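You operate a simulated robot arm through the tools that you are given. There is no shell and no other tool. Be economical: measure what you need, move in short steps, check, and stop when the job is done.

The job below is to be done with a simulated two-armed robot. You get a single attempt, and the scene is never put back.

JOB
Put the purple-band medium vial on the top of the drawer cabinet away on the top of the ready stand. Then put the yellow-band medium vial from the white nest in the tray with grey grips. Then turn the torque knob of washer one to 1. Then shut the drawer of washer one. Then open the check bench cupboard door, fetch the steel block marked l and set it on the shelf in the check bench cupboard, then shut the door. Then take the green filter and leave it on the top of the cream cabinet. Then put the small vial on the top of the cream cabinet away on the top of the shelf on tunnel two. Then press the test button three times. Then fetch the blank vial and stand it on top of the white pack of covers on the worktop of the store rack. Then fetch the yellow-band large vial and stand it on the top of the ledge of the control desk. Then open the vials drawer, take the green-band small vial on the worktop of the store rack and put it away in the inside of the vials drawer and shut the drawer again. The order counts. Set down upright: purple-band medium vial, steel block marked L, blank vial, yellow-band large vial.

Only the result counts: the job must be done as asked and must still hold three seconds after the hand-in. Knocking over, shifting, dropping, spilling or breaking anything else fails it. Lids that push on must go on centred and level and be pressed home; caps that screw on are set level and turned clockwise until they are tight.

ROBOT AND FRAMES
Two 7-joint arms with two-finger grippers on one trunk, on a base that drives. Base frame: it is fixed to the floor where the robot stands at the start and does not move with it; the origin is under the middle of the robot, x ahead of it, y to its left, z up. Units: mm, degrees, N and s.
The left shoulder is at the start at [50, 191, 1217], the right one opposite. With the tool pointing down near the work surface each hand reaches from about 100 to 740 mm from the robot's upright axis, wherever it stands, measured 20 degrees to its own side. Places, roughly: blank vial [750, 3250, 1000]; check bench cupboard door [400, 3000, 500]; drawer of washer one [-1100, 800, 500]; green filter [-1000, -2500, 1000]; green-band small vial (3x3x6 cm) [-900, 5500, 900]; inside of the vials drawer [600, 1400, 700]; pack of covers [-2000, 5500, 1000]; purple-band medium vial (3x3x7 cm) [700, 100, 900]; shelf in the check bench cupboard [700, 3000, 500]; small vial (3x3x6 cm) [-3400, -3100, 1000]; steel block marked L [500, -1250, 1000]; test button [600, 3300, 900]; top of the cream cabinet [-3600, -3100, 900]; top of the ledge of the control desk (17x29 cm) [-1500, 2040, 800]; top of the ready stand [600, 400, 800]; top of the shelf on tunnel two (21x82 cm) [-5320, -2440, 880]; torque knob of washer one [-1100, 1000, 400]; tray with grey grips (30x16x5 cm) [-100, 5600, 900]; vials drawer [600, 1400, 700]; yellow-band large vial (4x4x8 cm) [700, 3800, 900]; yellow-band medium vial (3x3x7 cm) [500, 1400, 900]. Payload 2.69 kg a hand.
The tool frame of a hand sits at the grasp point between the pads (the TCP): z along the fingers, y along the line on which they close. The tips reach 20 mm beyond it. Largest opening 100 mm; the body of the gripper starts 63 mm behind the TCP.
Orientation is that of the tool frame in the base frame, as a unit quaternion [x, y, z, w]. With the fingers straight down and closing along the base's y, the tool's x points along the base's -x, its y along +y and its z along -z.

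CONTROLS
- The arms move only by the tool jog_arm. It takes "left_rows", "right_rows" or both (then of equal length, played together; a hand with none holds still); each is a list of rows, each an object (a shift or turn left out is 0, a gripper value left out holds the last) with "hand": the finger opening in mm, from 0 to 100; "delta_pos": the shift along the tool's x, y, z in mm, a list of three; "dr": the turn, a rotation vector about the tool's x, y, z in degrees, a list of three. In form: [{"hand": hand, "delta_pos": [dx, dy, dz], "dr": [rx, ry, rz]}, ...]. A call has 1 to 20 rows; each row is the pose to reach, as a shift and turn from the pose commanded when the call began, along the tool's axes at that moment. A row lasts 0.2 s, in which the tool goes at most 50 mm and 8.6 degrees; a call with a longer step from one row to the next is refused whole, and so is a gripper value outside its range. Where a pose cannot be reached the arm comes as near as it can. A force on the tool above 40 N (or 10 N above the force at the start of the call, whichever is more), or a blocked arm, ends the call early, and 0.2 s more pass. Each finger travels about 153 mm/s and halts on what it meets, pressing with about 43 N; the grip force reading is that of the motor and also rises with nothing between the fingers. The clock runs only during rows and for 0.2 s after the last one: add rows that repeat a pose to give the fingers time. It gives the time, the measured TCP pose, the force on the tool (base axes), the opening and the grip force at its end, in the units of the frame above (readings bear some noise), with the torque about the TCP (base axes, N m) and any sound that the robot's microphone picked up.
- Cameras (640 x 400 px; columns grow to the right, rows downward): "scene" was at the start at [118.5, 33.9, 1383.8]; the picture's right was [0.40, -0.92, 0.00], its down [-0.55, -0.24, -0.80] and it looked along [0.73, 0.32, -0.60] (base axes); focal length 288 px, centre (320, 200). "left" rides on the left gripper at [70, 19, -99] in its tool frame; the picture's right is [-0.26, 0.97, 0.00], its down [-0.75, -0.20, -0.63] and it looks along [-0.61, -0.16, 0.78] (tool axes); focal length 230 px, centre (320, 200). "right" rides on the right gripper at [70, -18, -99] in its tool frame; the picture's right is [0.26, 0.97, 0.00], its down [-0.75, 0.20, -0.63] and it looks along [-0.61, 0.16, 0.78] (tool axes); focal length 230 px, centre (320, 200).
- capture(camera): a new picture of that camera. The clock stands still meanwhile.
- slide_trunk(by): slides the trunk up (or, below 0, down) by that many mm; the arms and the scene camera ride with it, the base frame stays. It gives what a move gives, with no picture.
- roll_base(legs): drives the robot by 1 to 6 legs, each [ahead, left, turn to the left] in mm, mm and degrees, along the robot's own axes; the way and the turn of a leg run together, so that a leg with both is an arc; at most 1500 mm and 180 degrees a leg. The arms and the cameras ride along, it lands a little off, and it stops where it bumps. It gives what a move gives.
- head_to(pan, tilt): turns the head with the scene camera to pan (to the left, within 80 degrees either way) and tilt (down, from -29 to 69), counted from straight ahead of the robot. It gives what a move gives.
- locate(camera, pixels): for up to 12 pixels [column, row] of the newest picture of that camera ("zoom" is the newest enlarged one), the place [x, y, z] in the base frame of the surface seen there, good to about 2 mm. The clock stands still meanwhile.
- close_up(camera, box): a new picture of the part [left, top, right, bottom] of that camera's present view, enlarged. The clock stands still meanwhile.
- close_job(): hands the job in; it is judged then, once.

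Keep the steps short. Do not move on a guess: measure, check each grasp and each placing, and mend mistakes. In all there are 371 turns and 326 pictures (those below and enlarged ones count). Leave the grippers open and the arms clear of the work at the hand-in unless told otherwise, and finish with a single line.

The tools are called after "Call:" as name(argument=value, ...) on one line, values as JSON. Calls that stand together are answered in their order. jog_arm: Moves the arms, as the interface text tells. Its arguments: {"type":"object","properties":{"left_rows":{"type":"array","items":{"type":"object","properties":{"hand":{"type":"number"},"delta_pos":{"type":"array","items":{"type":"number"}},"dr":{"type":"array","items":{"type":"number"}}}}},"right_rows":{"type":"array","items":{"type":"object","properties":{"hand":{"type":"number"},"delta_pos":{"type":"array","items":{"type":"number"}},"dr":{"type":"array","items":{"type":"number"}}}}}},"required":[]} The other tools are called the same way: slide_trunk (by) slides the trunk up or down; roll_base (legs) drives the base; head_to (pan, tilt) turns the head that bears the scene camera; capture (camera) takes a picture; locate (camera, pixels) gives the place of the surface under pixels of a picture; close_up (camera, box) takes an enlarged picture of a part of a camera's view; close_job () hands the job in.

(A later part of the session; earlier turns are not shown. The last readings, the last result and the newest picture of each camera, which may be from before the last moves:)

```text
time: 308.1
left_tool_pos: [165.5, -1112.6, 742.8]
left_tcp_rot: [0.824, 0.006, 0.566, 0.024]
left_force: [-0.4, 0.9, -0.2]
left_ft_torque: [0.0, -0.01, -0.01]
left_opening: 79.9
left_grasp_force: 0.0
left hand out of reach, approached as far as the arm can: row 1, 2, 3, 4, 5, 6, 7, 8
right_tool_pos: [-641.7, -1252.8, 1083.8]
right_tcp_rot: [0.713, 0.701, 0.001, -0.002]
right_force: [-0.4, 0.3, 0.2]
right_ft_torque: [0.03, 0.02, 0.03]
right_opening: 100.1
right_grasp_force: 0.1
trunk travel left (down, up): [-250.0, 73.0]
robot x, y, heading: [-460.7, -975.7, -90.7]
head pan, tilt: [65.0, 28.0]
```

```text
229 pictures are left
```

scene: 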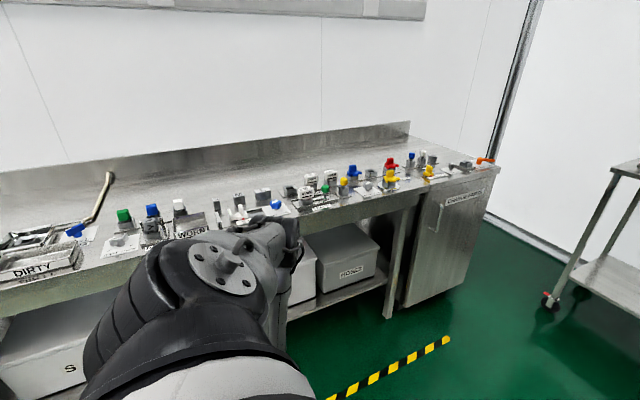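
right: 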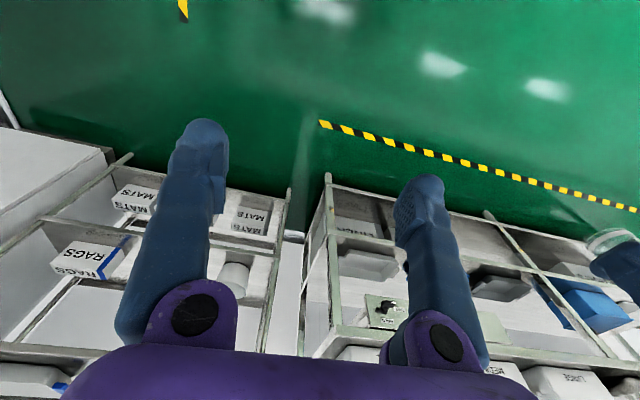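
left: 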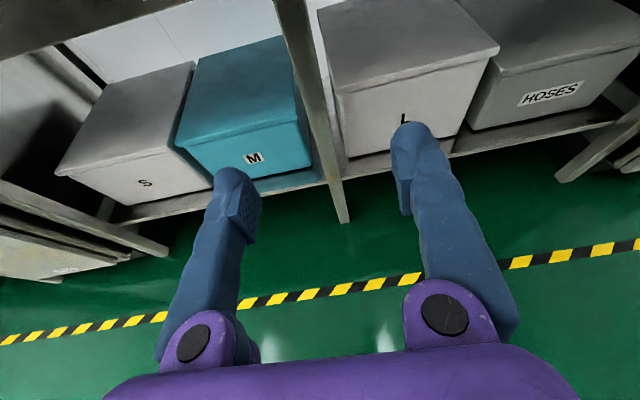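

This elbow-low posture can't get high enough. Better: elbow-high side posture, tool nearly vertical, closing along y. First roll back by -170°.

Call:
jog_arm(left_rows=[{"dr": [0, 0, -8.5]}, {"dr": [0, 0, -17]}, {"dr": [0, 0, -25.5]}, {"dr": [0, 0, -34]}, {"dr": [0, 0, -42.5]}, {"dr": [0, 0, -51]}, {"dr": [0, 0, -59.5]}, {"dr": [0, 0, -68]}, {"dr": [0, 0, -76.5]}, {"dr": [0, 0, -85]}, {"dr": [0, 0, -93.5]}, {"dr": [0, 0, -102]}, {"dr": [0, 0, -110.5]}, {"dr": [0, 0, -119]}, {"dr": [0, 0, -127.5]}, {"dr": [0, 0, -136]}, {"dr": [0, 0, -144.5]}, {"dr": [0, 0, -153]}, {"dr": [0, 0, -161.5]}, {"dr": [0, 0, -170]}])

```text
time: 312.3
left_tool_pos: [163.5, -1110.9, 743.0]
left_tcp_rot: [0.066, 0.822, 0.025, 0.565]
left_force: [-0.3, -0.3, 0.0]
left_ft_torque: [0.01, 0.04, -0.01]
left_opening: 79.9
left_grasp_force: 0.1
right_tool_pos: [-642.4, -1251.5, 1083.9]
right_tcp_rot: [0.713, 0.701, 0.002, -0.003]
right_force: [0.7, 0.7, 0.7]
right_ft_torque: [-0.01, 0.03, 0.0]
right_opening: 100.0
right_grasp_force: 0.0
trunk travel left (down, up): [-250.0, 73.0]
robot x, y, heading: [-458.0, -973.2, -90.9]
head pan, tilt: [65.0, 28.0]
```

Call:
jog_arm(left_rows=[{"delta_pos": [-12, 1, -5], "dr": [0, 8.5, 0]}, {"delta_pos": [-24, 3, -9], "dr": [0, 17, 0]}, {"delta_pos": [-36, 4, -14], "dr": [0, 25.5, 0]}, {"delta_pos": [-48, 6, -18], "dr": [0, 34, 0]}, {"delta_pos": [-60, 8, -23], "dr": [0, 42.5, 0]}, {"delta_pos": [-72, 9, -28], "dr": [0, 51, 0]}, {"delta_pos": [-84, 10, -32], "dr": [0, 59.5, 0]}, {"delta_pos": [-96, 12, -37], "dr": [0, 68, 0]}, {"delta_pos": [-96, 12, -37], "dr": [0, 68, 0]}, {"delta_pos": [-96, 12, -37], "dr": [0, 68, 0]}])

Call:
capture(camera="scene")

```text
time: 314.5
left_tool_pos: [162.8, -1112.4, 847.7]
left_tcp_rot: [0.042, 0.997, 0.059, 0.009]
left_force: [-0.3, 0.5, 0.1]
left_ft_torque: [0.0, 0.0, -0.02]
left_opening: 80.0
left_grasp_force: 0.1
left hand out of reach, approached as far as the arm can: row 1, 2
right_tool_pos: [-642.8, -1252.6, 1083.6]
right_tcp_rot: [0.713, 0.701, 0.002, -0.003]
right_force: [0.4, -0.8, 0.4]
right_ft_torque: [0.02, -0.01, 0.01]
right_opening: 100.0
right_grasp_force: 0.1
trunk travel left (down, up): [-250.0, 73.0]
robot x, y, heading: [-461.8, -969.7, -90.8]
head pan, tilt: [65.0, 28.0]
```

```text
228 pictures are left
```

scene: 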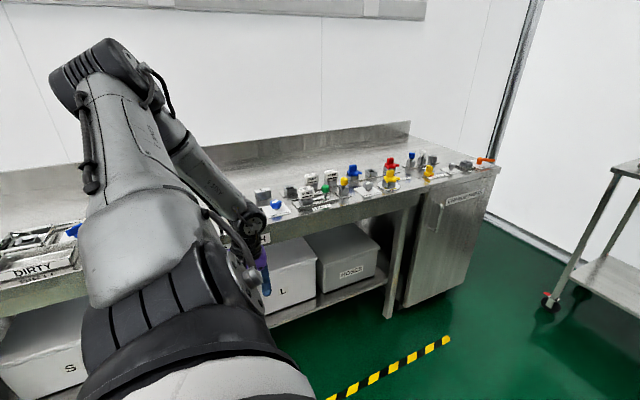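

Elbow-high side posture reached with the tool vertical. Test a 20° outward tilt at the shelf-equivalent height (rel -442).

Call:
jog_arm(left_rows=[{"delta_pos": [0, 0, 25], "dr": [3, -2, -2]}, {"delta_pos": [0, 0, 50], "dr": [6.9, -5, -4.8]}, {"delta_pos": [0, 0, 75], "dr": [6.9, -10, -4.8]}, {"delta_pos": [0, 0, 92], "dr": [6.9, -15, -4.8]}, {"delta_pos": [0, 0, 92], "dr": [6.9, -19.2, -4.8]}, {"delta_pos": [0, 0, 92], "dr": [6.9, -19.2, -4.8]}])

```text
time: 315.9
left_tool_pos: [165.3, -1101.0, 754.6]
left_tcp_rot: [0.009, 0.985, -0.009, 0.174]
left_force: [0.6, 0.2, 0.7]
left_ft_torque: [-0.01, 0.02, -0.01]
left_opening: 79.9
left_grasp_force: 0.0
right_tool_pos: [-642.3, -1251.9, 1085.1]
right_tcp_rot: [0.712, 0.702, 0.0, -0.002]
right_force: [0.2, 0.6, 0.8]
right_ft_torque: [-0.03, -0.03, -0.03]
right_opening: 100.2
right_grasp_force: 0.2
trunk travel left (down, up): [-250.0, 73.0]
robot x, y, heading: [-459.5, -972.3, -90.8]
head pan, tilt: [65.0, 28.0]
```

Works. Now raise trunk and hand, and drive to the L block.

Call:
slide_trunk(by=73)

Call:
jog_arm(left_rows=[{"delta_pos": [-14, 0, -38]}, {"delta_pos": [-28, 0, -76]}, {"delta_pos": [-42, 0, -114]}, {"delta_pos": [-55, 0, -152]}, {"delta_pos": [-55, 0, -152]}])

Call:
roll_base(legs=[[178, 0, 0.7], [0, 360, 0]])

Call:
capture(camera="left")

```text
time: 317.0
left_tool_pos: [165.8, -1100.0, 827.4]
left_tcp_rot: [0.009, 0.984, -0.009, 0.175]
left_force: [0.0, -0.3, -0.3]
left_ft_torque: [0.02, 0.0, -0.02]
left_opening: 80.1
left_grasp_force: 0.1
right_tool_pos: [-643.1, -1252.7, 1158.3]
right_tcp_rot: [0.712, 0.702, 0.001, -0.003]
right_force: [0.1, -1.0, -0.7]
right_ft_torque: [-0.02, 0.0, 0.02]
right_opening: 100.1
right_grasp_force: 0.1
trunk travel left (down, up): [-323.0, 0.0]
robot x, y, heading: [-460.0, -970.8, -90.6]
head pan, tilt: [65.0, 28.0]
```

```text
time: 318.2
left_tool_pos: [166.6, -1097.3, 989.8]
left_tcp_rot: [0.01, 0.985, -0.008, 0.173]
left_force: [0.6, 0.9, -0.3]
left_ft_torque: [-0.01, 0.01, -0.04]
left_opening: 80.1
left_grasp_force: 0.1
right_tool_pos: [-641.2, -1252.5, 1158.0]
right_tcp_rot: [0.712, 0.702, 0.001, -0.002]
right_force: [0.4, -0.1, -0.3]
right_ft_torque: [0.01, -0.03, -0.01]
right_opening: 100.1
right_grasp_force: 0.1
trunk travel left (down, up): [-323.0, 0.0]
robot x, y, heading: [-464.5, -969.4, -90.7]
head pan, tilt: [65.0, 28.0]
```

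```text
time: 323.0
left_tool_pos: [526.8, -1277.8, 989.7]
left_tcp_rot: [0.008, 0.984, -0.009, 0.175]
left_force: [0.7, 0.1, 0.1]
left_ft_torque: [0.02, 0.0, -0.02]
left_opening: 80.1
left_grasp_force: 0.1
right_tool_pos: [-281.6, -1434.2, 1157.9]
right_tcp_rot: [0.711, 0.703, 0.0, -0.002]
right_force: [-0.1, -0.3, -0.3]
right_ft_torque: [-0.03, -0.01, -0.02]
right_opening: 99.9
right_grasp_force: 0.0
trunk travel left (down, up): [-323.0, 0.0]
robot x, y, heading: [-100.3, -1155.2, -90.3]
head pan, tilt: [65.0, 28.0]
```

```text
227 pictures are left
```

left: 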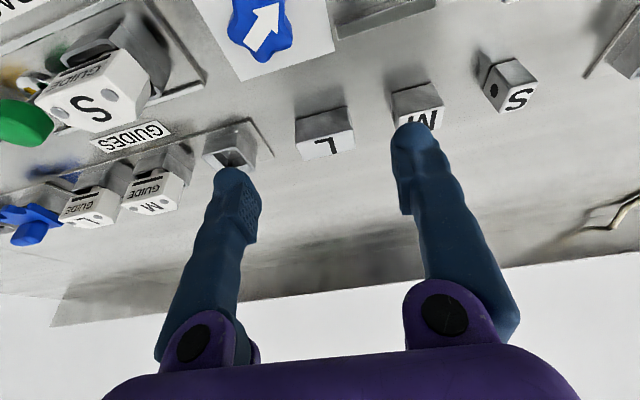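

Call:
close_up(camera="left", box=[200, 70, 460, 200])

Call:
locate(camera="left", pixels=[[327, 148], [300, 155], [352, 142], [298, 145], [350, 130], [325, 120], [296, 122], [345, 108], [265, 140], [395, 115], [420, 100], [325, 175]])

```text
2.46 times, centred on (330, 135) of left
```

zoom: 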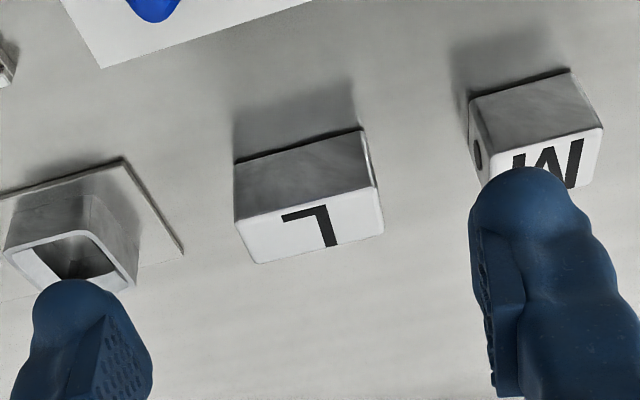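

```text
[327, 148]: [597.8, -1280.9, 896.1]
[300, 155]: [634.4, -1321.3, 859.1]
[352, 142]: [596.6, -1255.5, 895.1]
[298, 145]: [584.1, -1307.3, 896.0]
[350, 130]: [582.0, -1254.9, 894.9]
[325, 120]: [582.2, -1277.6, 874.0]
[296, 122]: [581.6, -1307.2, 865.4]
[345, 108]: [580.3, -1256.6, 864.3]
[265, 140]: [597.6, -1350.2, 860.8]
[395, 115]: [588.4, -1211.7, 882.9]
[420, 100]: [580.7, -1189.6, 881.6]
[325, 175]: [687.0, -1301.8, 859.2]
```

L block: y -1308…-1252, centre ≈ (595, -1280), z 860–896. Open to 70, move over, descend and grip.

Call:
jog_arm(left_rows=[{"hand": 70, "delta_pos": [-32, -1, 12]}, {"delta_pos": [-64, -2, 23]}, {"delta_pos": [-51, -2, 60]}, {"delta_pos": [-41, -2, 90]}, {"delta_pos": [-35, -2, 106]}, {"delta_pos": [-35, -2, 106]}])

Call:
capture(camera="left")

```text
time: 324.4
left_tool_pos: [596.0, -1281.9, 903.6]
left_tcp_rot: [0.009, 0.984, -0.008, 0.175]
left_force: [-0.1, 0.1, 0.4]
left_ft_torque: [-0.01, -0.03, 0.0]
left_opening: 70.0
left_grasp_force: 0.1
right_tool_pos: [-282.3, -1433.8, 1156.1]
right_tcp_rot: [0.711, 0.703, 0.002, -0.002]
right_force: [-0.6, -0.7, -0.6]
right_ft_torque: [0.01, 0.02, -0.01]
right_opening: 99.8
right_grasp_force: 0.0
trunk travel left (down, up): [-323.0, 0.0]
robot x, y, heading: [-104.1, -1148.7, -90.7]
head pan, tilt: [65.0, 28.0]
```

```text
225 pictures are left
```

left: 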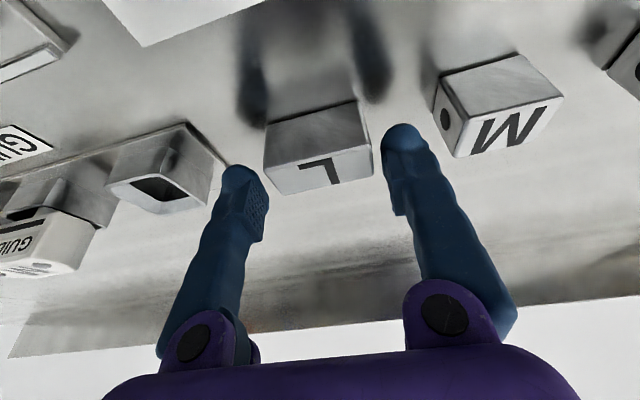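

Call:
jog_arm(left_rows=[{"delta_pos": [3, 0, 8]}, {"delta_pos": [6, 0, 16]}, {"delta_pos": [6, 0, 16]}, {"hand": 40, "delta_pos": [6, 0, 16]}, {"delta_pos": [6, 0, 16]}, {"delta_pos": [6, 0, 16]}])

Call:
capture(camera="left")

```text
time: 325.8
left_tool_pos: [594.7, -1281.8, 886.2]
left_tcp_rot: [0.008, 0.985, -0.008, 0.174]
left_force: [-1.1, 1.4, 0.1]
left_ft_torque: [0.13, -0.02, 0.0]
left_opening: 56.9
left_grasp_force: 43.4
right_tool_pos: [-282.6, -1433.8, 1157.0]
right_tcp_rot: [0.711, 0.703, 0.001, -0.002]
right_force: [-0.4, -0.3, -0.2]
right_ft_torque: [-0.02, 0.01, -0.01]
right_opening: 100.0
right_grasp_force: 0.0
trunk travel left (down, up): [-323.0, 0.0]
robot x, y, heading: [-107.2, -1148.4, -90.3]
head pan, tilt: [65.0, 28.0]
```

```text
224 pictures are left
```

left: 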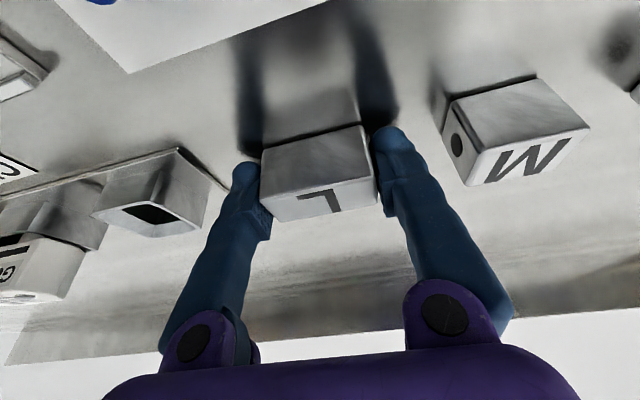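

Gripped at 57 mm. Lift and look.

Call:
jog_arm(left_rows=[{"delta_pos": [-7, 0, -20]}, {"delta_pos": [-20, 0, -56]}, {"delta_pos": [-34, 0, -94]}, {"delta_pos": [-34, 0, -94]}])

Call:
capture(camera="left")

```text
time: 326.8
left_tool_pos: [595.6, -1281.8, 985.0]
left_tcp_rot: [0.008, 0.985, -0.009, 0.174]
left_force: [-0.7, 0.0, -4.4]
left_ft_torque: [0.01, 0.02, 0.01]
left_opening: 57.2
left_grasp_force: 43.5
right_tool_pos: [-280.0, -1434.3, 1157.9]
right_tcp_rot: [0.712, 0.703, 0.002, -0.002]
right_force: [-0.5, -0.3, 0.8]
right_ft_torque: [0.01, 0.02, 0.0]
right_opening: 100.0
right_grasp_force: 0.1
trunk travel left (down, up): [-323.0, 0.0]
robot x, y, heading: [-103.8, -1153.3, -90.6]
head pan, tilt: [65.0, 28.0]
```

```text
223 pictures are left
```

left: 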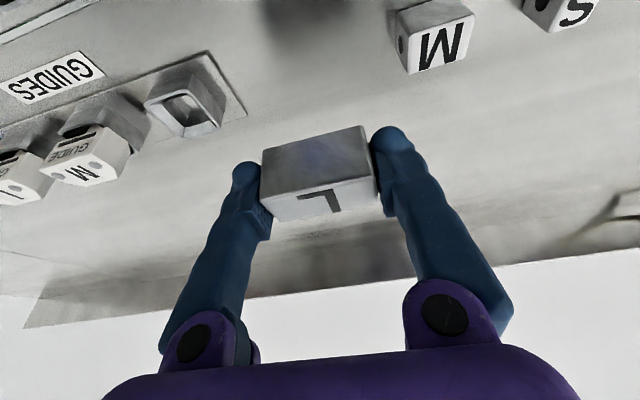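

Block is held (≈0.45 kg). Drive back to the check bench: first out of the bench, then backward along the aisle.

Call:
roll_base(legs=[[0, -335, 0.5], [-1500, 0, 0], [-1300, 0, 0]])

```text
time: 343.3
left_tool_pos: [292.2, 1476.4, 984.4]
left_tcp_rot: [-0.001, 0.984, -0.007, 0.176]
left_force: [-0.3, 0.4, -5.0]
left_ft_torque: [-0.01, 0.0, -0.03]
left_opening: 56.9
left_grasp_force: 43.6
right_tool_pos: [-582.0, 1307.6, 1157.9]
right_tcp_rot: [0.706, 0.709, 0.001, -0.003]
right_force: [0.1, 0.2, 0.1]
right_ft_torque: [-0.04, -0.01, 0.01]
right_opening: 100.1
right_grasp_force: 0.1
trunk travel left (down, up): [-323.0, 0.0]
robot x, y, heading: [-406.1, 1594.1, -89.8]
head pan, tilt: [65.0, 28.0]
```

Call:
roll_base(legs=[[-720, 0, 0], [0, -180, 0], [-950, 0, 0]])

Call:
head_to(pan=75, tilt=38)

Call:
capture(camera="scene")

```text
time: 353.6
left_tool_pos: [123.3, 3122.0, 985.1]
left_tcp_rot: [0.011, 0.985, -0.009, 0.174]
left_force: [-0.5, 0.7, -5.0]
left_ft_torque: [0.03, 0.01, 0.03]
left_opening: 57.0
left_grasp_force: 42.9
right_tool_pos: [-755.1, 2978.1, 1156.8]
right_tcp_rot: [0.714, 0.7, 0.001, -0.003]
right_force: [-0.1, 1.0, -0.1]
right_ft_torque: [-0.03, -0.01, 0.03]
right_opening: 100.2
right_grasp_force: 0.0
trunk travel left (down, up): [-323.0, 0.0]
robot x, y, heading: [-571.0, 3257.7, -90.8]
head pan, tilt: [65.0, 28.0]
```

```text
time: 354.3
left_tool_pos: [122.1, 3123.4, 985.1]
left_tcp_rot: [0.012, 0.985, -0.009, 0.174]
left_force: [-0.2, 0.1, -3.6]
left_ft_torque: [0.04, 0.02, -0.02]
left_opening: 57.1
left_grasp_force: 42.8
right_tool_pos: [-755.3, 2975.9, 1156.2]
right_tcp_rot: [0.715, 0.7, 0.001, -0.003]
right_force: [-0.1, 0.5, 0.2]
right_ft_torque: [-0.02, -0.01, 0.0]
right_opening: 100.0
right_grasp_force: 0.0
trunk travel left (down, up): [-323.0, 0.0]
robot x, y, heading: [-569.0, 3255.4, -91.0]
head pan, tilt: [75.0, 38.0]
```

```text
222 pictures are left
```

scene: 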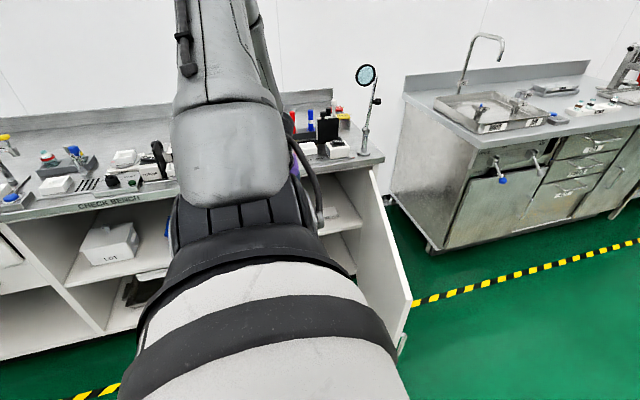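

Lower the trunk fully, then look with the hand camera.

Call:
slide_trunk(by=-323)

Call:
roll_base(legs=[[0, 120, 0.8]])

Call:
capture(camera="left")

Call:
capture(camera="scene")

```text
time: 357.5
left_tool_pos: [123.6, 3122.6, 664.0]
left_tcp_rot: [0.012, 0.985, -0.008, 0.175]
left_force: [0.7, -0.1, -4.7]
left_ft_torque: [0.0, -0.02, 0.03]
left_opening: 57.0
left_grasp_force: 42.8
right_tool_pos: [-754.7, 2976.4, 835.1]
right_tcp_rot: [0.714, 0.7, 0.002, -0.002]
right_force: [0.4, 0.1, 0.2]
right_ft_torque: [-0.02, -0.01, 0.01]
right_opening: 99.7
right_grasp_force: 0.1
trunk travel left (down, up): [0.0, 323.0]
robot x, y, heading: [-573.2, 3256.2, -91.1]
head pan, tilt: [75.0, 38.0]
```

```text
time: 359.2
left_tool_pos: [243.4, 3132.6, 662.6]
left_tcp_rot: [0.004, 0.985, -0.008, 0.174]
left_force: [-0.4, 0.5, -4.8]
left_ft_torque: [0.0, -0.01, -0.01]
left_opening: 56.7
left_grasp_force: 43.0
right_tool_pos: [-632.9, 2973.2, 834.3]
right_tcp_rot: [0.709, 0.705, 0.001, -0.003]
right_force: [-0.4, 0.1, 0.1]
right_ft_torque: [0.01, 0.0, 0.0]
right_opening: 100.1
right_grasp_force: 0.0
trunk travel left (down, up): [0.0, 323.0]
robot x, y, heading: [-454.1, 3253.7, -90.3]
head pan, tilt: [75.0, 38.0]
```

```text
221 pictures are left
```

left: 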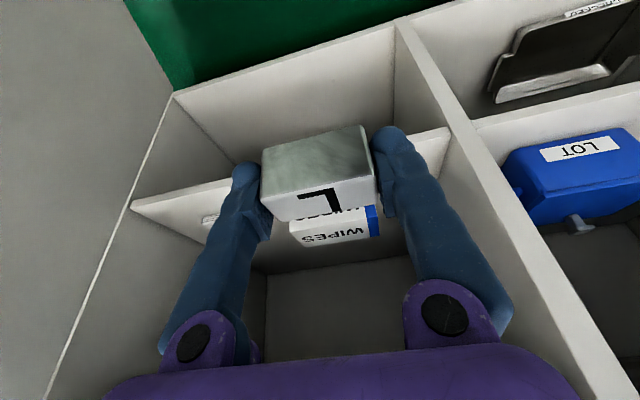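

```text
220 pictures are left
```

scene: 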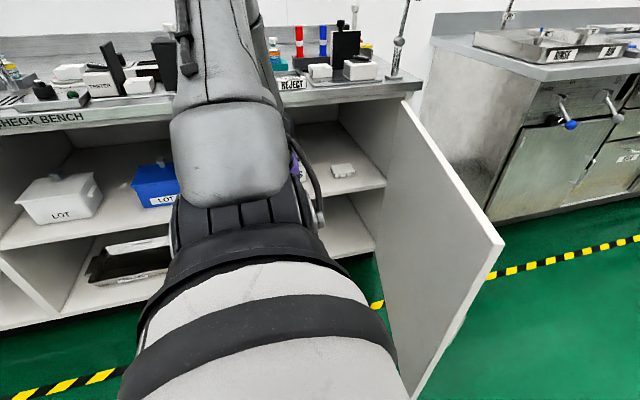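

Call:
locate(camera="left", pixels=[[190, 195], [410, 148], [430, 140], [208, 222], [300, 238], [373, 215], [345, 238], [430, 165], [285, 250], [160, 215]])

Call:
locate(camera="scene", pixels=[[342, 172], [370, 190], [330, 180], [360, 205], [395, 105], [345, 135], [300, 172], [370, 165]])

```text
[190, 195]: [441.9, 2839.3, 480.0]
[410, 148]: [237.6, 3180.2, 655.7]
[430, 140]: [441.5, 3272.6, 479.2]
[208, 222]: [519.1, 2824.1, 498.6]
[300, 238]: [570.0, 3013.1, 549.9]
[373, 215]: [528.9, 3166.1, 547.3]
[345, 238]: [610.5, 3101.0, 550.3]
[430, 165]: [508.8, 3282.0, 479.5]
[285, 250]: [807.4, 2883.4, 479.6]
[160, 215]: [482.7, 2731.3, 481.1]
```

```text
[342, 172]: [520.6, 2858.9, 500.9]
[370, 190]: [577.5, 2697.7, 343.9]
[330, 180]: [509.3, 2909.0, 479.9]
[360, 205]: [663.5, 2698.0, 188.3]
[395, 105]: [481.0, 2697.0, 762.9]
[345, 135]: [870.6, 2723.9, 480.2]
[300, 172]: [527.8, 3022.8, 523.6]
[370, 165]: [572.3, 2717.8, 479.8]
```

Shelf z=480, free strip in front of the wipes box (x 441–527). Lower the hand outside, then move in at y≈3090.

Call:
jog_arm(left_rows=[{"delta_pos": [12, 0, 33]}, {"delta_pos": [24, 0, 66]}, {"delta_pos": [36, 0, 100]}, {"delta_pos": [48, 0, 132]}, {"delta_pos": [48, 0, 132]}])

Call:
roll_base(legs=[[40, 150, 0]])

Call:
capture(camera="left")

```text
time: 360.4
left_tool_pos: [242.2, 3130.3, 523.2]
left_tcp_rot: [0.005, 0.985, -0.008, 0.174]
left_force: [-0.4, 0.1, -4.5]
left_ft_torque: [-0.01, -0.01, -0.01]
left_opening: 57.0
left_grasp_force: 42.8
right_tool_pos: [-632.6, 2972.1, 835.3]
right_tcp_rot: [0.709, 0.705, 0.002, -0.003]
right_force: [-0.4, -0.7, 1.0]
right_ft_torque: [0.01, -0.01, -0.01]
right_opening: 100.2
right_grasp_force: 0.1
trunk travel left (down, up): [0.0, 323.0]
robot x, y, heading: [-452.6, 3254.8, -90.3]
head pan, tilt: [75.0, 38.0]
```

```text
time: 362.3
left_tool_pos: [391.1, 3090.4, 524.0]
left_tcp_rot: [0.006, 0.985, -0.008, 0.174]
left_force: [0.4, -0.4, -4.2]
left_ft_torque: [-0.01, 0.02, 0.01]
left_opening: 56.9
left_grasp_force: 42.9
right_tool_pos: [-481.7, 2931.4, 834.5]
right_tcp_rot: [0.709, 0.705, 0.001, -0.003]
right_force: [0.5, 0.8, 0.3]
right_ft_torque: [0.02, 0.04, -0.01]
right_opening: 99.8
right_grasp_force: 0.1
trunk travel left (down, up): [0.0, 323.0]
robot x, y, heading: [-302.9, 3213.1, -90.5]
head pan, tilt: [75.0, 38.0]
```

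```text
219 pictures are left
```

left: 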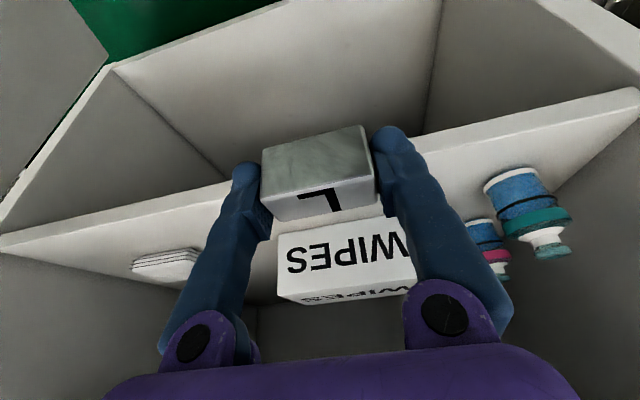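

Call:
roll_base(legs=[[0, 86, 0]])

Call:
capture(camera="left")

Call:
capture(camera="scene")

```text
time: 363.6
left_tool_pos: [445.2, 3088.2, 518.9]
left_tcp_rot: [0.008, 0.987, -0.006, 0.162]
left_force: [0.4, 1.4, -4.5]
left_ft_torque: [-0.02, 0.04, 0.01]
left_opening: 57.1
left_grasp_force: 43.0
right_tool_pos: [-415.4, 2932.3, 834.6]
right_tcp_rot: [0.709, 0.705, 0.002, -0.002]
right_force: [0.0, -1.0, -0.6]
right_ft_torque: [-0.01, -0.01, -0.01]
right_opening: 100.1
right_grasp_force: 0.0
trunk travel left (down, up): [0.0, 323.0]
robot x, y, heading: [-232.6, 3213.7, -90.5]
head pan, tilt: [75.0, 38.0]
stopped in leg 1: the robot was blocked; the commanded pose is now the measured one
```

```text
218 pictures are left
```

left: 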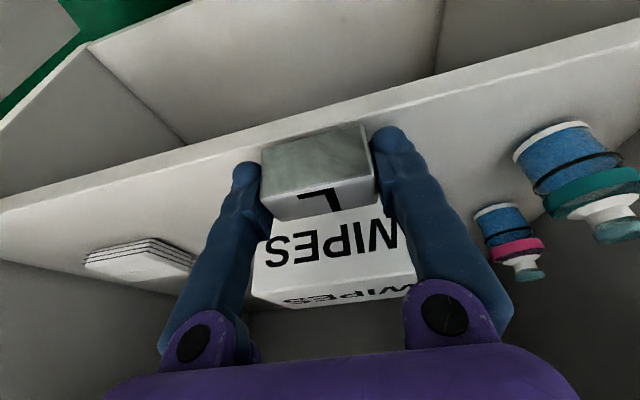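

```text
217 pictures are left
```

scene: 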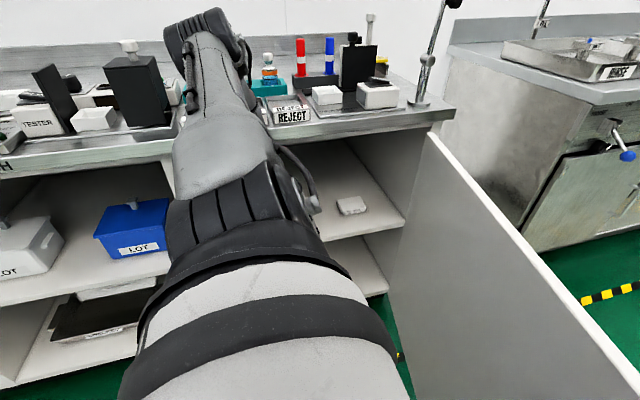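

Call:
locate(camera="scene", pixels=[[330, 125], [400, 110], [100, 155], [210, 30], [245, 80], [310, 200], [300, 185], [380, 130]])

Call:
roll_base(legs=[[0, -25, 0]])

```text
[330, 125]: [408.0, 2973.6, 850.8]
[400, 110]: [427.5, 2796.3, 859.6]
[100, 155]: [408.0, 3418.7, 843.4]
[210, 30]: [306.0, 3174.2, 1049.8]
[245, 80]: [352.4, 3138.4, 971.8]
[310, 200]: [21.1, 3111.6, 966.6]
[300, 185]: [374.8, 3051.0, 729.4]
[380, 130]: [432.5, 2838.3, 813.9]
```

```text
time: 364.6
left_tool_pos: [422.8, 3089.3, 517.5]
left_tcp_rot: [0.008, 0.987, -0.006, 0.163]
left_force: [0.0, 0.3, -5.5]
left_ft_torque: [0.01, 0.03, -0.01]
left_opening: 57.1
left_grasp_force: 42.6
right_tool_pos: [-438.9, 2931.8, 834.1]
right_tcp_rot: [0.709, 0.705, 0.001, -0.002]
right_force: [0.4, 0.0, 0.3]
right_ft_torque: [-0.06, -0.01, 0.02]
right_opening: 100.1
right_grasp_force: 0.1
trunk travel left (down, up): [0.0, 323.0]
robot x, y, heading: [-259.8, 3215.6, -90.2]
head pan, tilt: [75.0, 38.0]
```

The forearm (nearly vertical) touched the counter edge. I back the base off a bit more and extend the arm instead, which slants the forearm.

Call:
roll_base(legs=[[0, -30, 0]])

Call:
jog_arm(left_rows=[{"delta_pos": [-20, 0, 6], "dr": [0, -1.3, 0]}, {"delta_pos": [-40, 0, 12], "dr": [0, -1.3, 0]}, {"delta_pos": [-60, 0, 18], "dr": [0, -1.3, 0]}, {"delta_pos": [-78, 0, 24], "dr": [0, -1.3, 0]}, {"delta_pos": [-78, 0, 24], "dr": [0, -1.3, 0]}])

Call:
capture(camera="scene")

```text
time: 365.5
left_tool_pos: [392.4, 3090.5, 518.7]
left_tcp_rot: [0.008, 0.987, -0.007, 0.161]
left_force: [0.4, -1.1, -4.1]
left_ft_torque: [0.01, 0.01, -0.02]
left_opening: 57.0
left_grasp_force: 42.9
right_tool_pos: [-468.3, 2932.5, 834.1]
right_tcp_rot: [0.709, 0.705, 0.002, -0.003]
right_force: [-0.5, 0.2, 0.2]
right_ft_torque: [0.0, 0.0, -0.01]
right_opening: 99.9
right_grasp_force: 0.0
trunk travel left (down, up): [0.0, 323.0]
robot x, y, heading: [-288.5, 3211.9, -90.2]
head pan, tilt: [75.0, 38.0]
```

```text
time: 366.7
left_tool_pos: [477.5, 3088.9, 520.7]
left_tcp_rot: [0.008, 0.985, -0.008, 0.173]
left_force: [-0.5, 0.1, -4.8]
left_ft_torque: [0.02, -0.01, 0.03]
left_opening: 57.0
left_grasp_force: 43.6
right_tool_pos: [-468.9, 2931.7, 834.5]
right_tcp_rot: [0.709, 0.705, 0.001, -0.002]
right_force: [0.2, 0.3, 0.6]
right_ft_torque: [0.01, 0.02, 0.04]
right_opening: 99.8
right_grasp_force: 0.1
trunk travel left (down, up): [0.0, 323.0]
robot x, y, heading: [-291.7, 3212.3, -90.7]
head pan, tilt: [75.0, 38.0]
```

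```text
216 pictures are left
```

scene: 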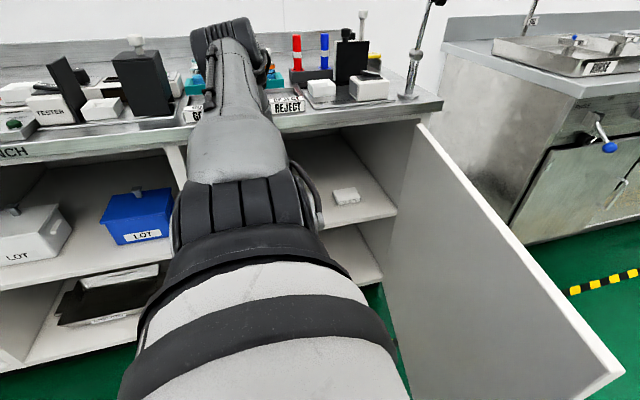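

In place at (477, 3089). Lower gently to the shelf.

Call:
jog_arm(left_rows=[{"delta_pos": [2, 0, 5]}, {"delta_pos": [4, 0, 10]}, {"delta_pos": [4.5, 0, 12]}, {"delta_pos": [5, 0, 13.5]}, {"delta_pos": [5.2, 0, 14.5]}, {"delta_pos": [5.2, 0, 14.5]}])

Call:
capture(camera="left")

```text
time: 368.1
left_tool_pos: [476.2, 3089.1, 507.5]
left_tcp_rot: [0.008, 0.985, -0.007, 0.174]
left_force: [-2.6, 0.4, 7.8]
left_ft_torque: [0.41, -0.08, 0.09]
left_opening: 57.1
left_grasp_force: 42.9
right_tool_pos: [-469.1, 2932.0, 834.9]
right_tcp_rot: [0.709, 0.705, 0.002, -0.002]
right_force: [-0.2, 0.4, -0.3]
right_ft_torque: [0.0, 0.04, -0.01]
right_opening: 99.8
right_grasp_force: 0.1
trunk travel left (down, up): [0.0, 323.0]
robot x, y, heading: [-288.5, 3209.7, -90.3]
head pan, tilt: [75.0, 38.0]
```

```text
215 pictures are left
```

left: 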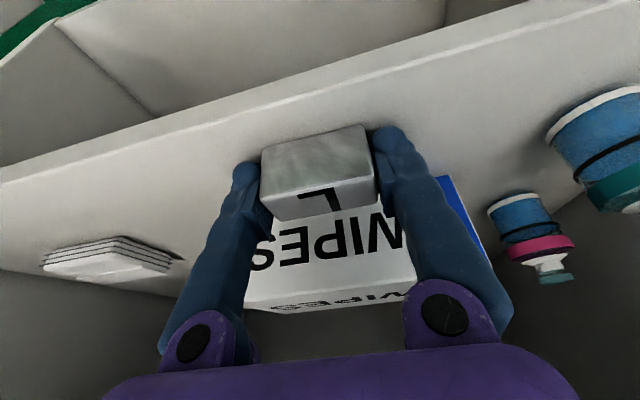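

Contact made. Open, lift and back out.

Call:
jog_arm(left_rows=[{"hand": 66}, {"hand": 72}, {"hand": 72}, {"delta_pos": [-8, 0, -22]}, {"delta_pos": [-16, 0, -45]}, {"delta_pos": [20, 0, -58]}, {"delta_pos": [65, 0, -74]}, {"delta_pos": [65, 0, -74]}])

Call:
capture(camera="left")

```text
time: 369.9
left_tool_pos: [389.7, 3090.4, 554.1]
left_tcp_rot: [0.007, 0.985, -0.007, 0.173]
left_force: [0.6, 0.1, 0.5]
left_ft_torque: [0.01, -0.01, 0.0]
left_opening: 72.1
left_grasp_force: 0.1
right_tool_pos: [-468.0, 2932.4, 835.1]
right_tcp_rot: [0.709, 0.705, 0.0, -0.002]
right_force: [0.2, -0.5, -0.4]
right_ft_torque: [-0.02, 0.02, -0.03]
right_opening: 100.0
right_grasp_force: 0.1
trunk travel left (down, up): [0.0, 323.0]
robot x, y, heading: [-287.8, 3215.1, -90.1]
head pan, tilt: [75.0, 38.0]
```

```text
214 pictures are left
```

left: 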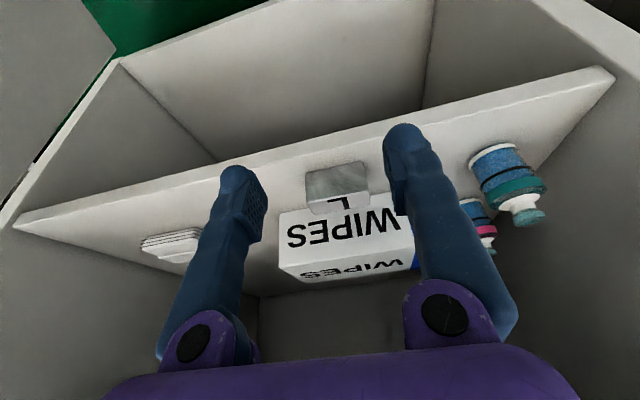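

The block stands on the shelf. Now shut the door: close the fist, raise it above the handle height, go around the door tip to its outer side.

Call:
jog_arm(left_rows=[{"hand": 0, "delta_pos": [-5, 0, -25]}, {"delta_pos": [-10, 0, -55]}, {"delta_pos": [-29, 0, -82]}, {"delta_pos": [-29, 0, -82]}])

Call:
roll_base(legs=[[0, -625, 0], [470, 0, 0], [0, 330, 0]])

Call:
capture(camera="left")

Call:
capture(camera="scene")

```text
time: 370.9
left_tool_pos: [386.1, 3092.6, 640.4]
left_tcp_rot: [0.008, 0.985, -0.008, 0.172]
left_force: [0.2, 0.4, -0.3]
left_ft_torque: [-0.03, -0.01, -0.02]
left_opening: 0.1
left_grasp_force: 29.8
right_tool_pos: [-468.1, 2931.8, 835.6]
right_tcp_rot: [0.709, 0.705, 0.001, -0.002]
right_force: [0.6, 0.0, 0.0]
right_ft_torque: [0.01, 0.01, 0.01]
right_opening: 100.0
right_grasp_force: 0.2
trunk travel left (down, up): [0.0, 323.0]
robot x, y, heading: [-292.8, 3215.3, -90.5]
head pan, tilt: [75.0, 38.0]
```

```text
time: 382.2
left_tool_pos: [111.4, 2633.8, 638.8]
left_tcp_rot: [0.005, 0.985, -0.007, 0.173]
left_force: [0.3, 0.1, -1.0]
left_ft_torque: [0.01, 0.02, 0.01]
left_opening: 0.0
left_grasp_force: 29.8
right_tool_pos: [-741.4, 2468.0, 835.8]
right_tcp_rot: [0.706, 0.708, 0.002, -0.003]
right_force: [0.0, -0.1, -0.6]
right_ft_torque: [0.0, -0.02, -0.01]
right_opening: 100.1
right_grasp_force: 0.1
trunk travel left (down, up): [0.0, 323.0]
robot x, y, heading: [-565.5, 2754.2, -89.8]
head pan, tilt: [75.0, 38.0]
```

```text
213 pictures are left
```

left: 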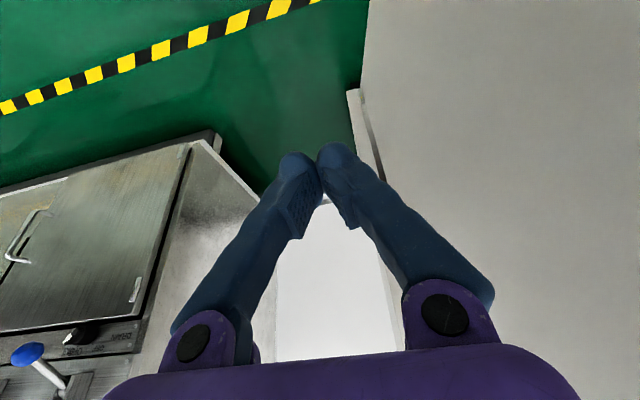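

```text
212 pictures are left
```

scene: 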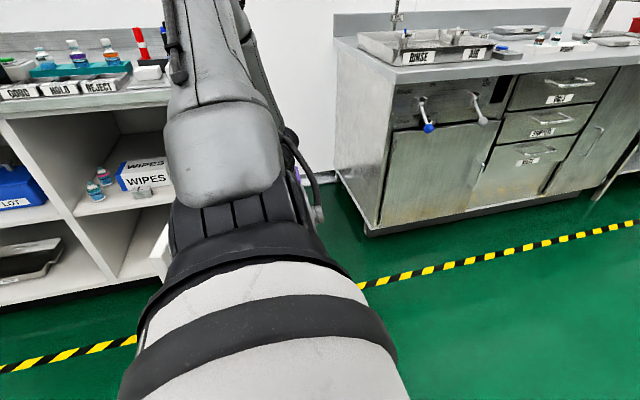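

Call:
roll_base(legs=[[-250, 0, 0], [-200, 0, 0]])

Call:
capture(camera="left")

```text
time: 385.2
left_tool_pos: [112.0, 3082.5, 639.1]
left_tcp_rot: [0.002, 0.985, -0.006, 0.172]
left_force: [-0.3, 0.5, -1.4]
left_ft_torque: [0.0, -0.01, 0.03]
left_opening: 0.0
left_grasp_force: 29.3
right_tool_pos: [-742.0, 2913.2, 834.8]
right_tcp_rot: [0.705, 0.709, 0.002, -0.003]
right_force: [-0.4, 0.0, 0.3]
right_ft_torque: [-0.04, 0.01, -0.01]
right_opening: 100.3
right_grasp_force: 0.1
trunk travel left (down, up): [0.0, 323.0]
robot x, y, heading: [-564.5, 3198.2, -89.3]
head pan, tilt: [75.0, 38.0]
```

```text
211 pictures are left
```

left: 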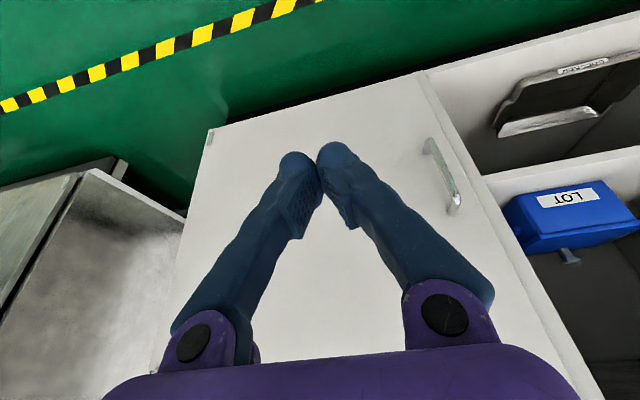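

Call:
locate(camera="left", pixels=[[220, 150], [400, 110], [230, 280], [480, 230], [360, 250], [440, 110]])

```text
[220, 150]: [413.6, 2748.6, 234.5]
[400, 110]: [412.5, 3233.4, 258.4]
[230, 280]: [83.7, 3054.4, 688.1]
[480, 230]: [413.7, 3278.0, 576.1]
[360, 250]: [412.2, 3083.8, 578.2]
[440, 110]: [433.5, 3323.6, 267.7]
```

The door is fully closed (x≈413 everywhere). Next the green filter. Back away and bring the left arm to a front tool-down pose.

Call:
roll_base(legs=[[0, -120, 0]])

Call:
jog_arm(left_rows=[{"delta_pos": [29, -24, -25], "dr": [1.35, 1.46, 8.08]}, {"delta_pos": [58, -48, -49], "dr": [2.7, 2.93, 16.2]}, {"delta_pos": [88, -73, -74], "dr": [4.06, 4.4, 24.2]}, {"delta_pos": [117, -97, -99], "dr": [5.4, 5.85, 32.3]}, {"delta_pos": [146, -121, -124], "dr": [6.8, 7.3, 40.4]}, {"delta_pos": [175, -145, -148], "dr": [8.1, 8.8, 48.5]}, {"delta_pos": [204, -169, -173], "dr": [9.5, 10.2, 56.6]}, {"delta_pos": [233, -193, -198], "dr": [10.8, 11.7, 64.7]}, {"delta_pos": [263, -218, -222], "dr": [12.2, 13.2, 72.7]}, {"delta_pos": [292, -242, -247], "dr": [13.5, 14.6, 80.8]}, {"delta_pos": [321, -266, -272], "dr": [14.9, 16.1, 88.9]}, {"delta_pos": [321, -266, -272], "dr": [14.9, 16.1, 88.9]}])

Call:
slide_trunk(by=250)

```text
time: 386.9
left_tool_pos: [-7.1, 3081.4, 640.1]
left_tcp_rot: [0.002, 0.985, -0.006, 0.173]
left_force: [0.0, -0.8, -0.2]
left_ft_torque: [0.01, 0.02, -0.03]
left_opening: 0.2
left_grasp_force: 29.6
right_tool_pos: [-861.2, 2912.9, 833.2]
right_tcp_rot: [0.705, 0.709, 0.002, -0.002]
right_force: [-0.6, -0.1, 0.6]
right_ft_torque: [0.03, -0.05, 0.03]
right_opening: 100.0
right_grasp_force: 0.0
trunk travel left (down, up): [0.0, 323.0]
robot x, y, heading: [-687.7, 3199.0, -89.3]
head pan, tilt: [75.0, 38.0]
```

```text
time: 389.5
left_tool_pos: [-403.6, 2817.4, 791.1]
left_tcp_rot: [0.708, 0.706, 0.002, 0.001]
left_force: [0.7, 0.2, -0.6]
left_ft_torque: [0.03, 0.01, -0.01]
left_opening: 0.0
left_grasp_force: 29.5
right_tool_pos: [-860.6, 2913.2, 834.4]
right_tcp_rot: [0.705, 0.709, 0.001, -0.003]
right_force: [-0.2, 0.6, 0.2]
right_ft_torque: [0.03, 0.02, 0.04]
right_opening: 100.0
right_grasp_force: 0.0
trunk travel left (down, up): [0.0, 323.0]
robot x, y, heading: [-686.9, 3194.9, -89.5]
head pan, tilt: [75.0, 38.0]
```

```text
time: 392.1
left_tool_pos: [-403.1, 2820.5, 1040.5]
left_tcp_rot: [0.707, 0.707, 0.002, 0.002]
left_force: [-0.2, 0.4, -0.3]
left_ft_torque: [0.0, 0.01, -0.02]
left_opening: 0.2
left_grasp_force: 29.9
right_tool_pos: [-861.3, 2913.1, 1084.7]
right_tcp_rot: [0.705, 0.709, 0.001, -0.002]
right_force: [-0.1, -0.3, -0.6]
right_ft_torque: [0.02, 0.0, 0.03]
right_opening: 99.9
right_grasp_force: 0.1
trunk travel left (down, up): [-250.0, 73.0]
robot x, y, heading: [-683.8, 3198.1, -89.9]
head pan, tilt: [75.0, 38.0]
```

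Drive down the aisle toward the green filter.

Call:
roll_base(legs=[[0, 300, 0], [1500, 0, 0], [1500, 0, 0], [1500, 0, 0]])

Call:
head_to(pan=-25, tilt=22)

Call:
capture(camera="scene")

```text
time: 416.4
left_tool_pos: [-60.5, -1691.5, 1039.1]
left_tcp_rot: [0.716, 0.698, 0.001, 0.001]
left_force: [0.4, 0.5, -0.7]
left_ft_torque: [-0.04, -0.02, 0.01]
left_opening: 0.0
left_grasp_force: 29.8
right_tool_pos: [-516.8, -1588.2, 1083.9]
right_tcp_rot: [0.713, 0.701, 0.001, -0.003]
right_force: [0.2, -0.6, 0.0]
right_ft_torque: [0.01, -0.02, 0.04]
right_opening: 100.1
right_grasp_force: 0.0
trunk travel left (down, up): [-250.0, 73.0]
robot x, y, heading: [-337.2, -1308.1, -90.9]
head pan, tilt: [75.0, 38.0]
```

```text
time: 418.2
left_tool_pos: [-59.4, -1691.4, 1039.0]
left_tcp_rot: [0.716, 0.698, 0.002, 0.001]
left_force: [0.3, 0.6, 1.5]
left_ft_torque: [0.0, 0.0, 0.01]
left_opening: 0.0
left_grasp_force: 29.8
right_tool_pos: [-516.6, -1586.6, 1084.2]
right_tcp_rot: [0.713, 0.701, 0.001, -0.002]
right_force: [0.4, 1.0, 0.0]
right_ft_torque: [-0.01, 0.02, 0.03]
right_opening: 100.1
right_grasp_force: 0.1
trunk travel left (down, up): [-250.0, 73.0]
robot x, y, heading: [-335.8, -1308.1, -91.0]
head pan, tilt: [-25.0, 22.0]
```

```text
210 pictures are left
```

scene: 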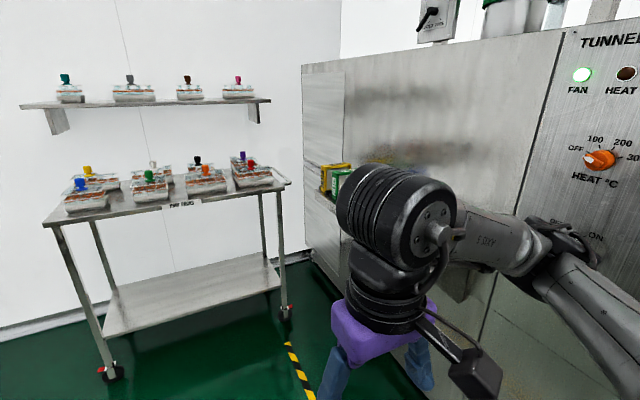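

Call:
locate(camera="scene", pixels=[[338, 183], [330, 172], [345, 170], [345, 100], [320, 250], [290, 250], [500, 150], [560, 380]])

Call:
close_up(camera="scene", box=[280, 130, 420, 230])

```text
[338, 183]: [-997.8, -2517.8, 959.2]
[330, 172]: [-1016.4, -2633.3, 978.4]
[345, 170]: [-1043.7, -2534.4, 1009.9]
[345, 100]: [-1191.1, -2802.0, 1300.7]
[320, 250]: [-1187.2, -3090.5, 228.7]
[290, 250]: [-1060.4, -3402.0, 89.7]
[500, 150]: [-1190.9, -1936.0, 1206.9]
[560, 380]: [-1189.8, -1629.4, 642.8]
```

```text
4.00 times, centred on (350, 180) of scene
```

zoom: 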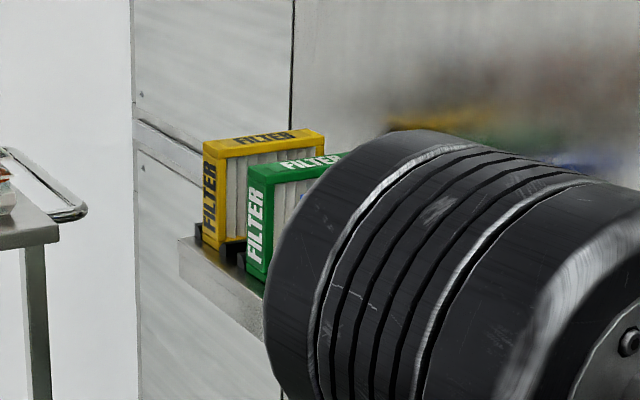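

The green filter stands on a ledge of the tunnel wall near (-1000, -2515), beside a yellow one. Turn to face -x and go there.

Call:
roll_base(legs=[[0, 0, -89], [0, 900, 0]])

Call:
head_to(pan=15, tilt=28)

Call:
capture(camera="scene")

```text
time: 430.3
left_tool_pos: [-699.1, -2502.4, 1039.2]
left_tcp_rot: [1.0, 0.003, 0.0, 0.002]
left_force: [-0.6, -0.6, -0.5]
left_ft_torque: [-0.01, 0.0, 0.04]
left_opening: 0.0
left_grasp_force: 29.1
right_tool_pos: [-609.6, -2043.4, 1084.3]
right_tcp_rot: [1.0, 0.006, 0.002, -0.001]
right_force: [0.2, -0.2, 0.6]
right_ft_torque: [0.01, 0.0, -0.01]
right_opening: 100.0
right_grasp_force: 0.1
trunk travel left (down, up): [-250.0, 73.0]
robot x, y, heading: [-321.5, -2215.7, -179.2]
head pan, tilt: [-25.0, 22.0]
```

```text
time: 431.4
left_tool_pos: [-700.1, -2501.4, 1039.4]
left_tcp_rot: [1.0, 0.004, 0.0, 0.002]
left_force: [0.1, 0.0, 0.8]
left_ft_torque: [0.01, 0.0, -0.01]
left_opening: 0.1
left_grasp_force: 29.2
right_tool_pos: [-609.7, -2042.4, 1083.9]
right_tcp_rot: [1.0, 0.007, 0.003, -0.001]
right_force: [-0.2, -0.1, -0.9]
right_ft_torque: [-0.03, -0.03, -0.01]
right_opening: 100.1
right_grasp_force: 0.2
trunk travel left (down, up): [-250.0, 73.0]
robot x, y, heading: [-323.6, -2216.8, -179.2]
head pan, tilt: [15.0, 28.0]
```

```text
208 pictures are left
```

scene: 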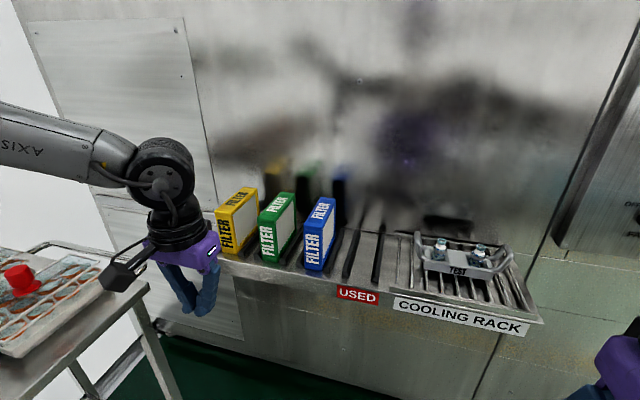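

Call:
close_up(camera="scene", box=[200, 160, 400, 290])

Call:
locate(camera="scene", pixels=[[266, 215], [280, 198], [290, 193], [262, 255], [277, 260], [275, 240], [293, 235], [320, 230], [240, 195], [330, 205], [300, 262], [235, 215]])

```text
3.08 times, centred on (300, 225) of scene
```

zoom: 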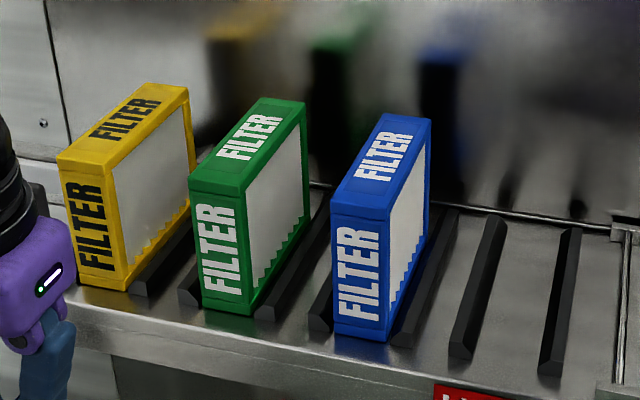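

```text
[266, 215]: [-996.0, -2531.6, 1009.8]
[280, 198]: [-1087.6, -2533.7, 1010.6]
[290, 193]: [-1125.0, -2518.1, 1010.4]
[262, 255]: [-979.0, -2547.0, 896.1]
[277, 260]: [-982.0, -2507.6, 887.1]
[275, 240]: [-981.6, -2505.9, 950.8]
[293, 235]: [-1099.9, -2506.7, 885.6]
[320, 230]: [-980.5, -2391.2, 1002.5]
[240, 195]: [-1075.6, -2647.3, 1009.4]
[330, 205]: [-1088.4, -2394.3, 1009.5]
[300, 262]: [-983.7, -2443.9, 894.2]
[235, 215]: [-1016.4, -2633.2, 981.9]
```

Call:
locate(camera="scene", pixels=[[148, 290], [100, 320], [40, 250], [20, 280], [5, 370]])

Call:
roll_base(legs=[[150, 0, -0.8]])

```text
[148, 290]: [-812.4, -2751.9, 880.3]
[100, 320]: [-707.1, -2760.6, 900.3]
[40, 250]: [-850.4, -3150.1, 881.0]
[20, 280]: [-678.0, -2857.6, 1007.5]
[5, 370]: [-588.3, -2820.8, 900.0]
```

```text
time: 432.8
left_tool_pos: [-855.9, -2497.2, 1040.0]
left_tcp_rot: [1.0, -0.001, 0.001, 0.001]
left_force: [0.0, 0.3, -0.8]
left_ft_torque: [-0.02, -0.02, -0.01]
left_opening: 0.1
left_grasp_force: 29.2
right_tool_pos: [-759.8, -2040.5, 1083.7]
right_tcp_rot: [1.0, 0.003, 0.002, -0.001]
right_force: [-0.2, -0.6, 0.8]
right_ft_torque: [0.04, -0.03, -0.02]
right_opening: 99.8
right_grasp_force: 0.1
trunk travel left (down, up): [-250.0, 73.0]
robot x, y, heading: [-474.8, -2218.3, -179.9]
head pan, tilt: [15.0, 28.0]
```

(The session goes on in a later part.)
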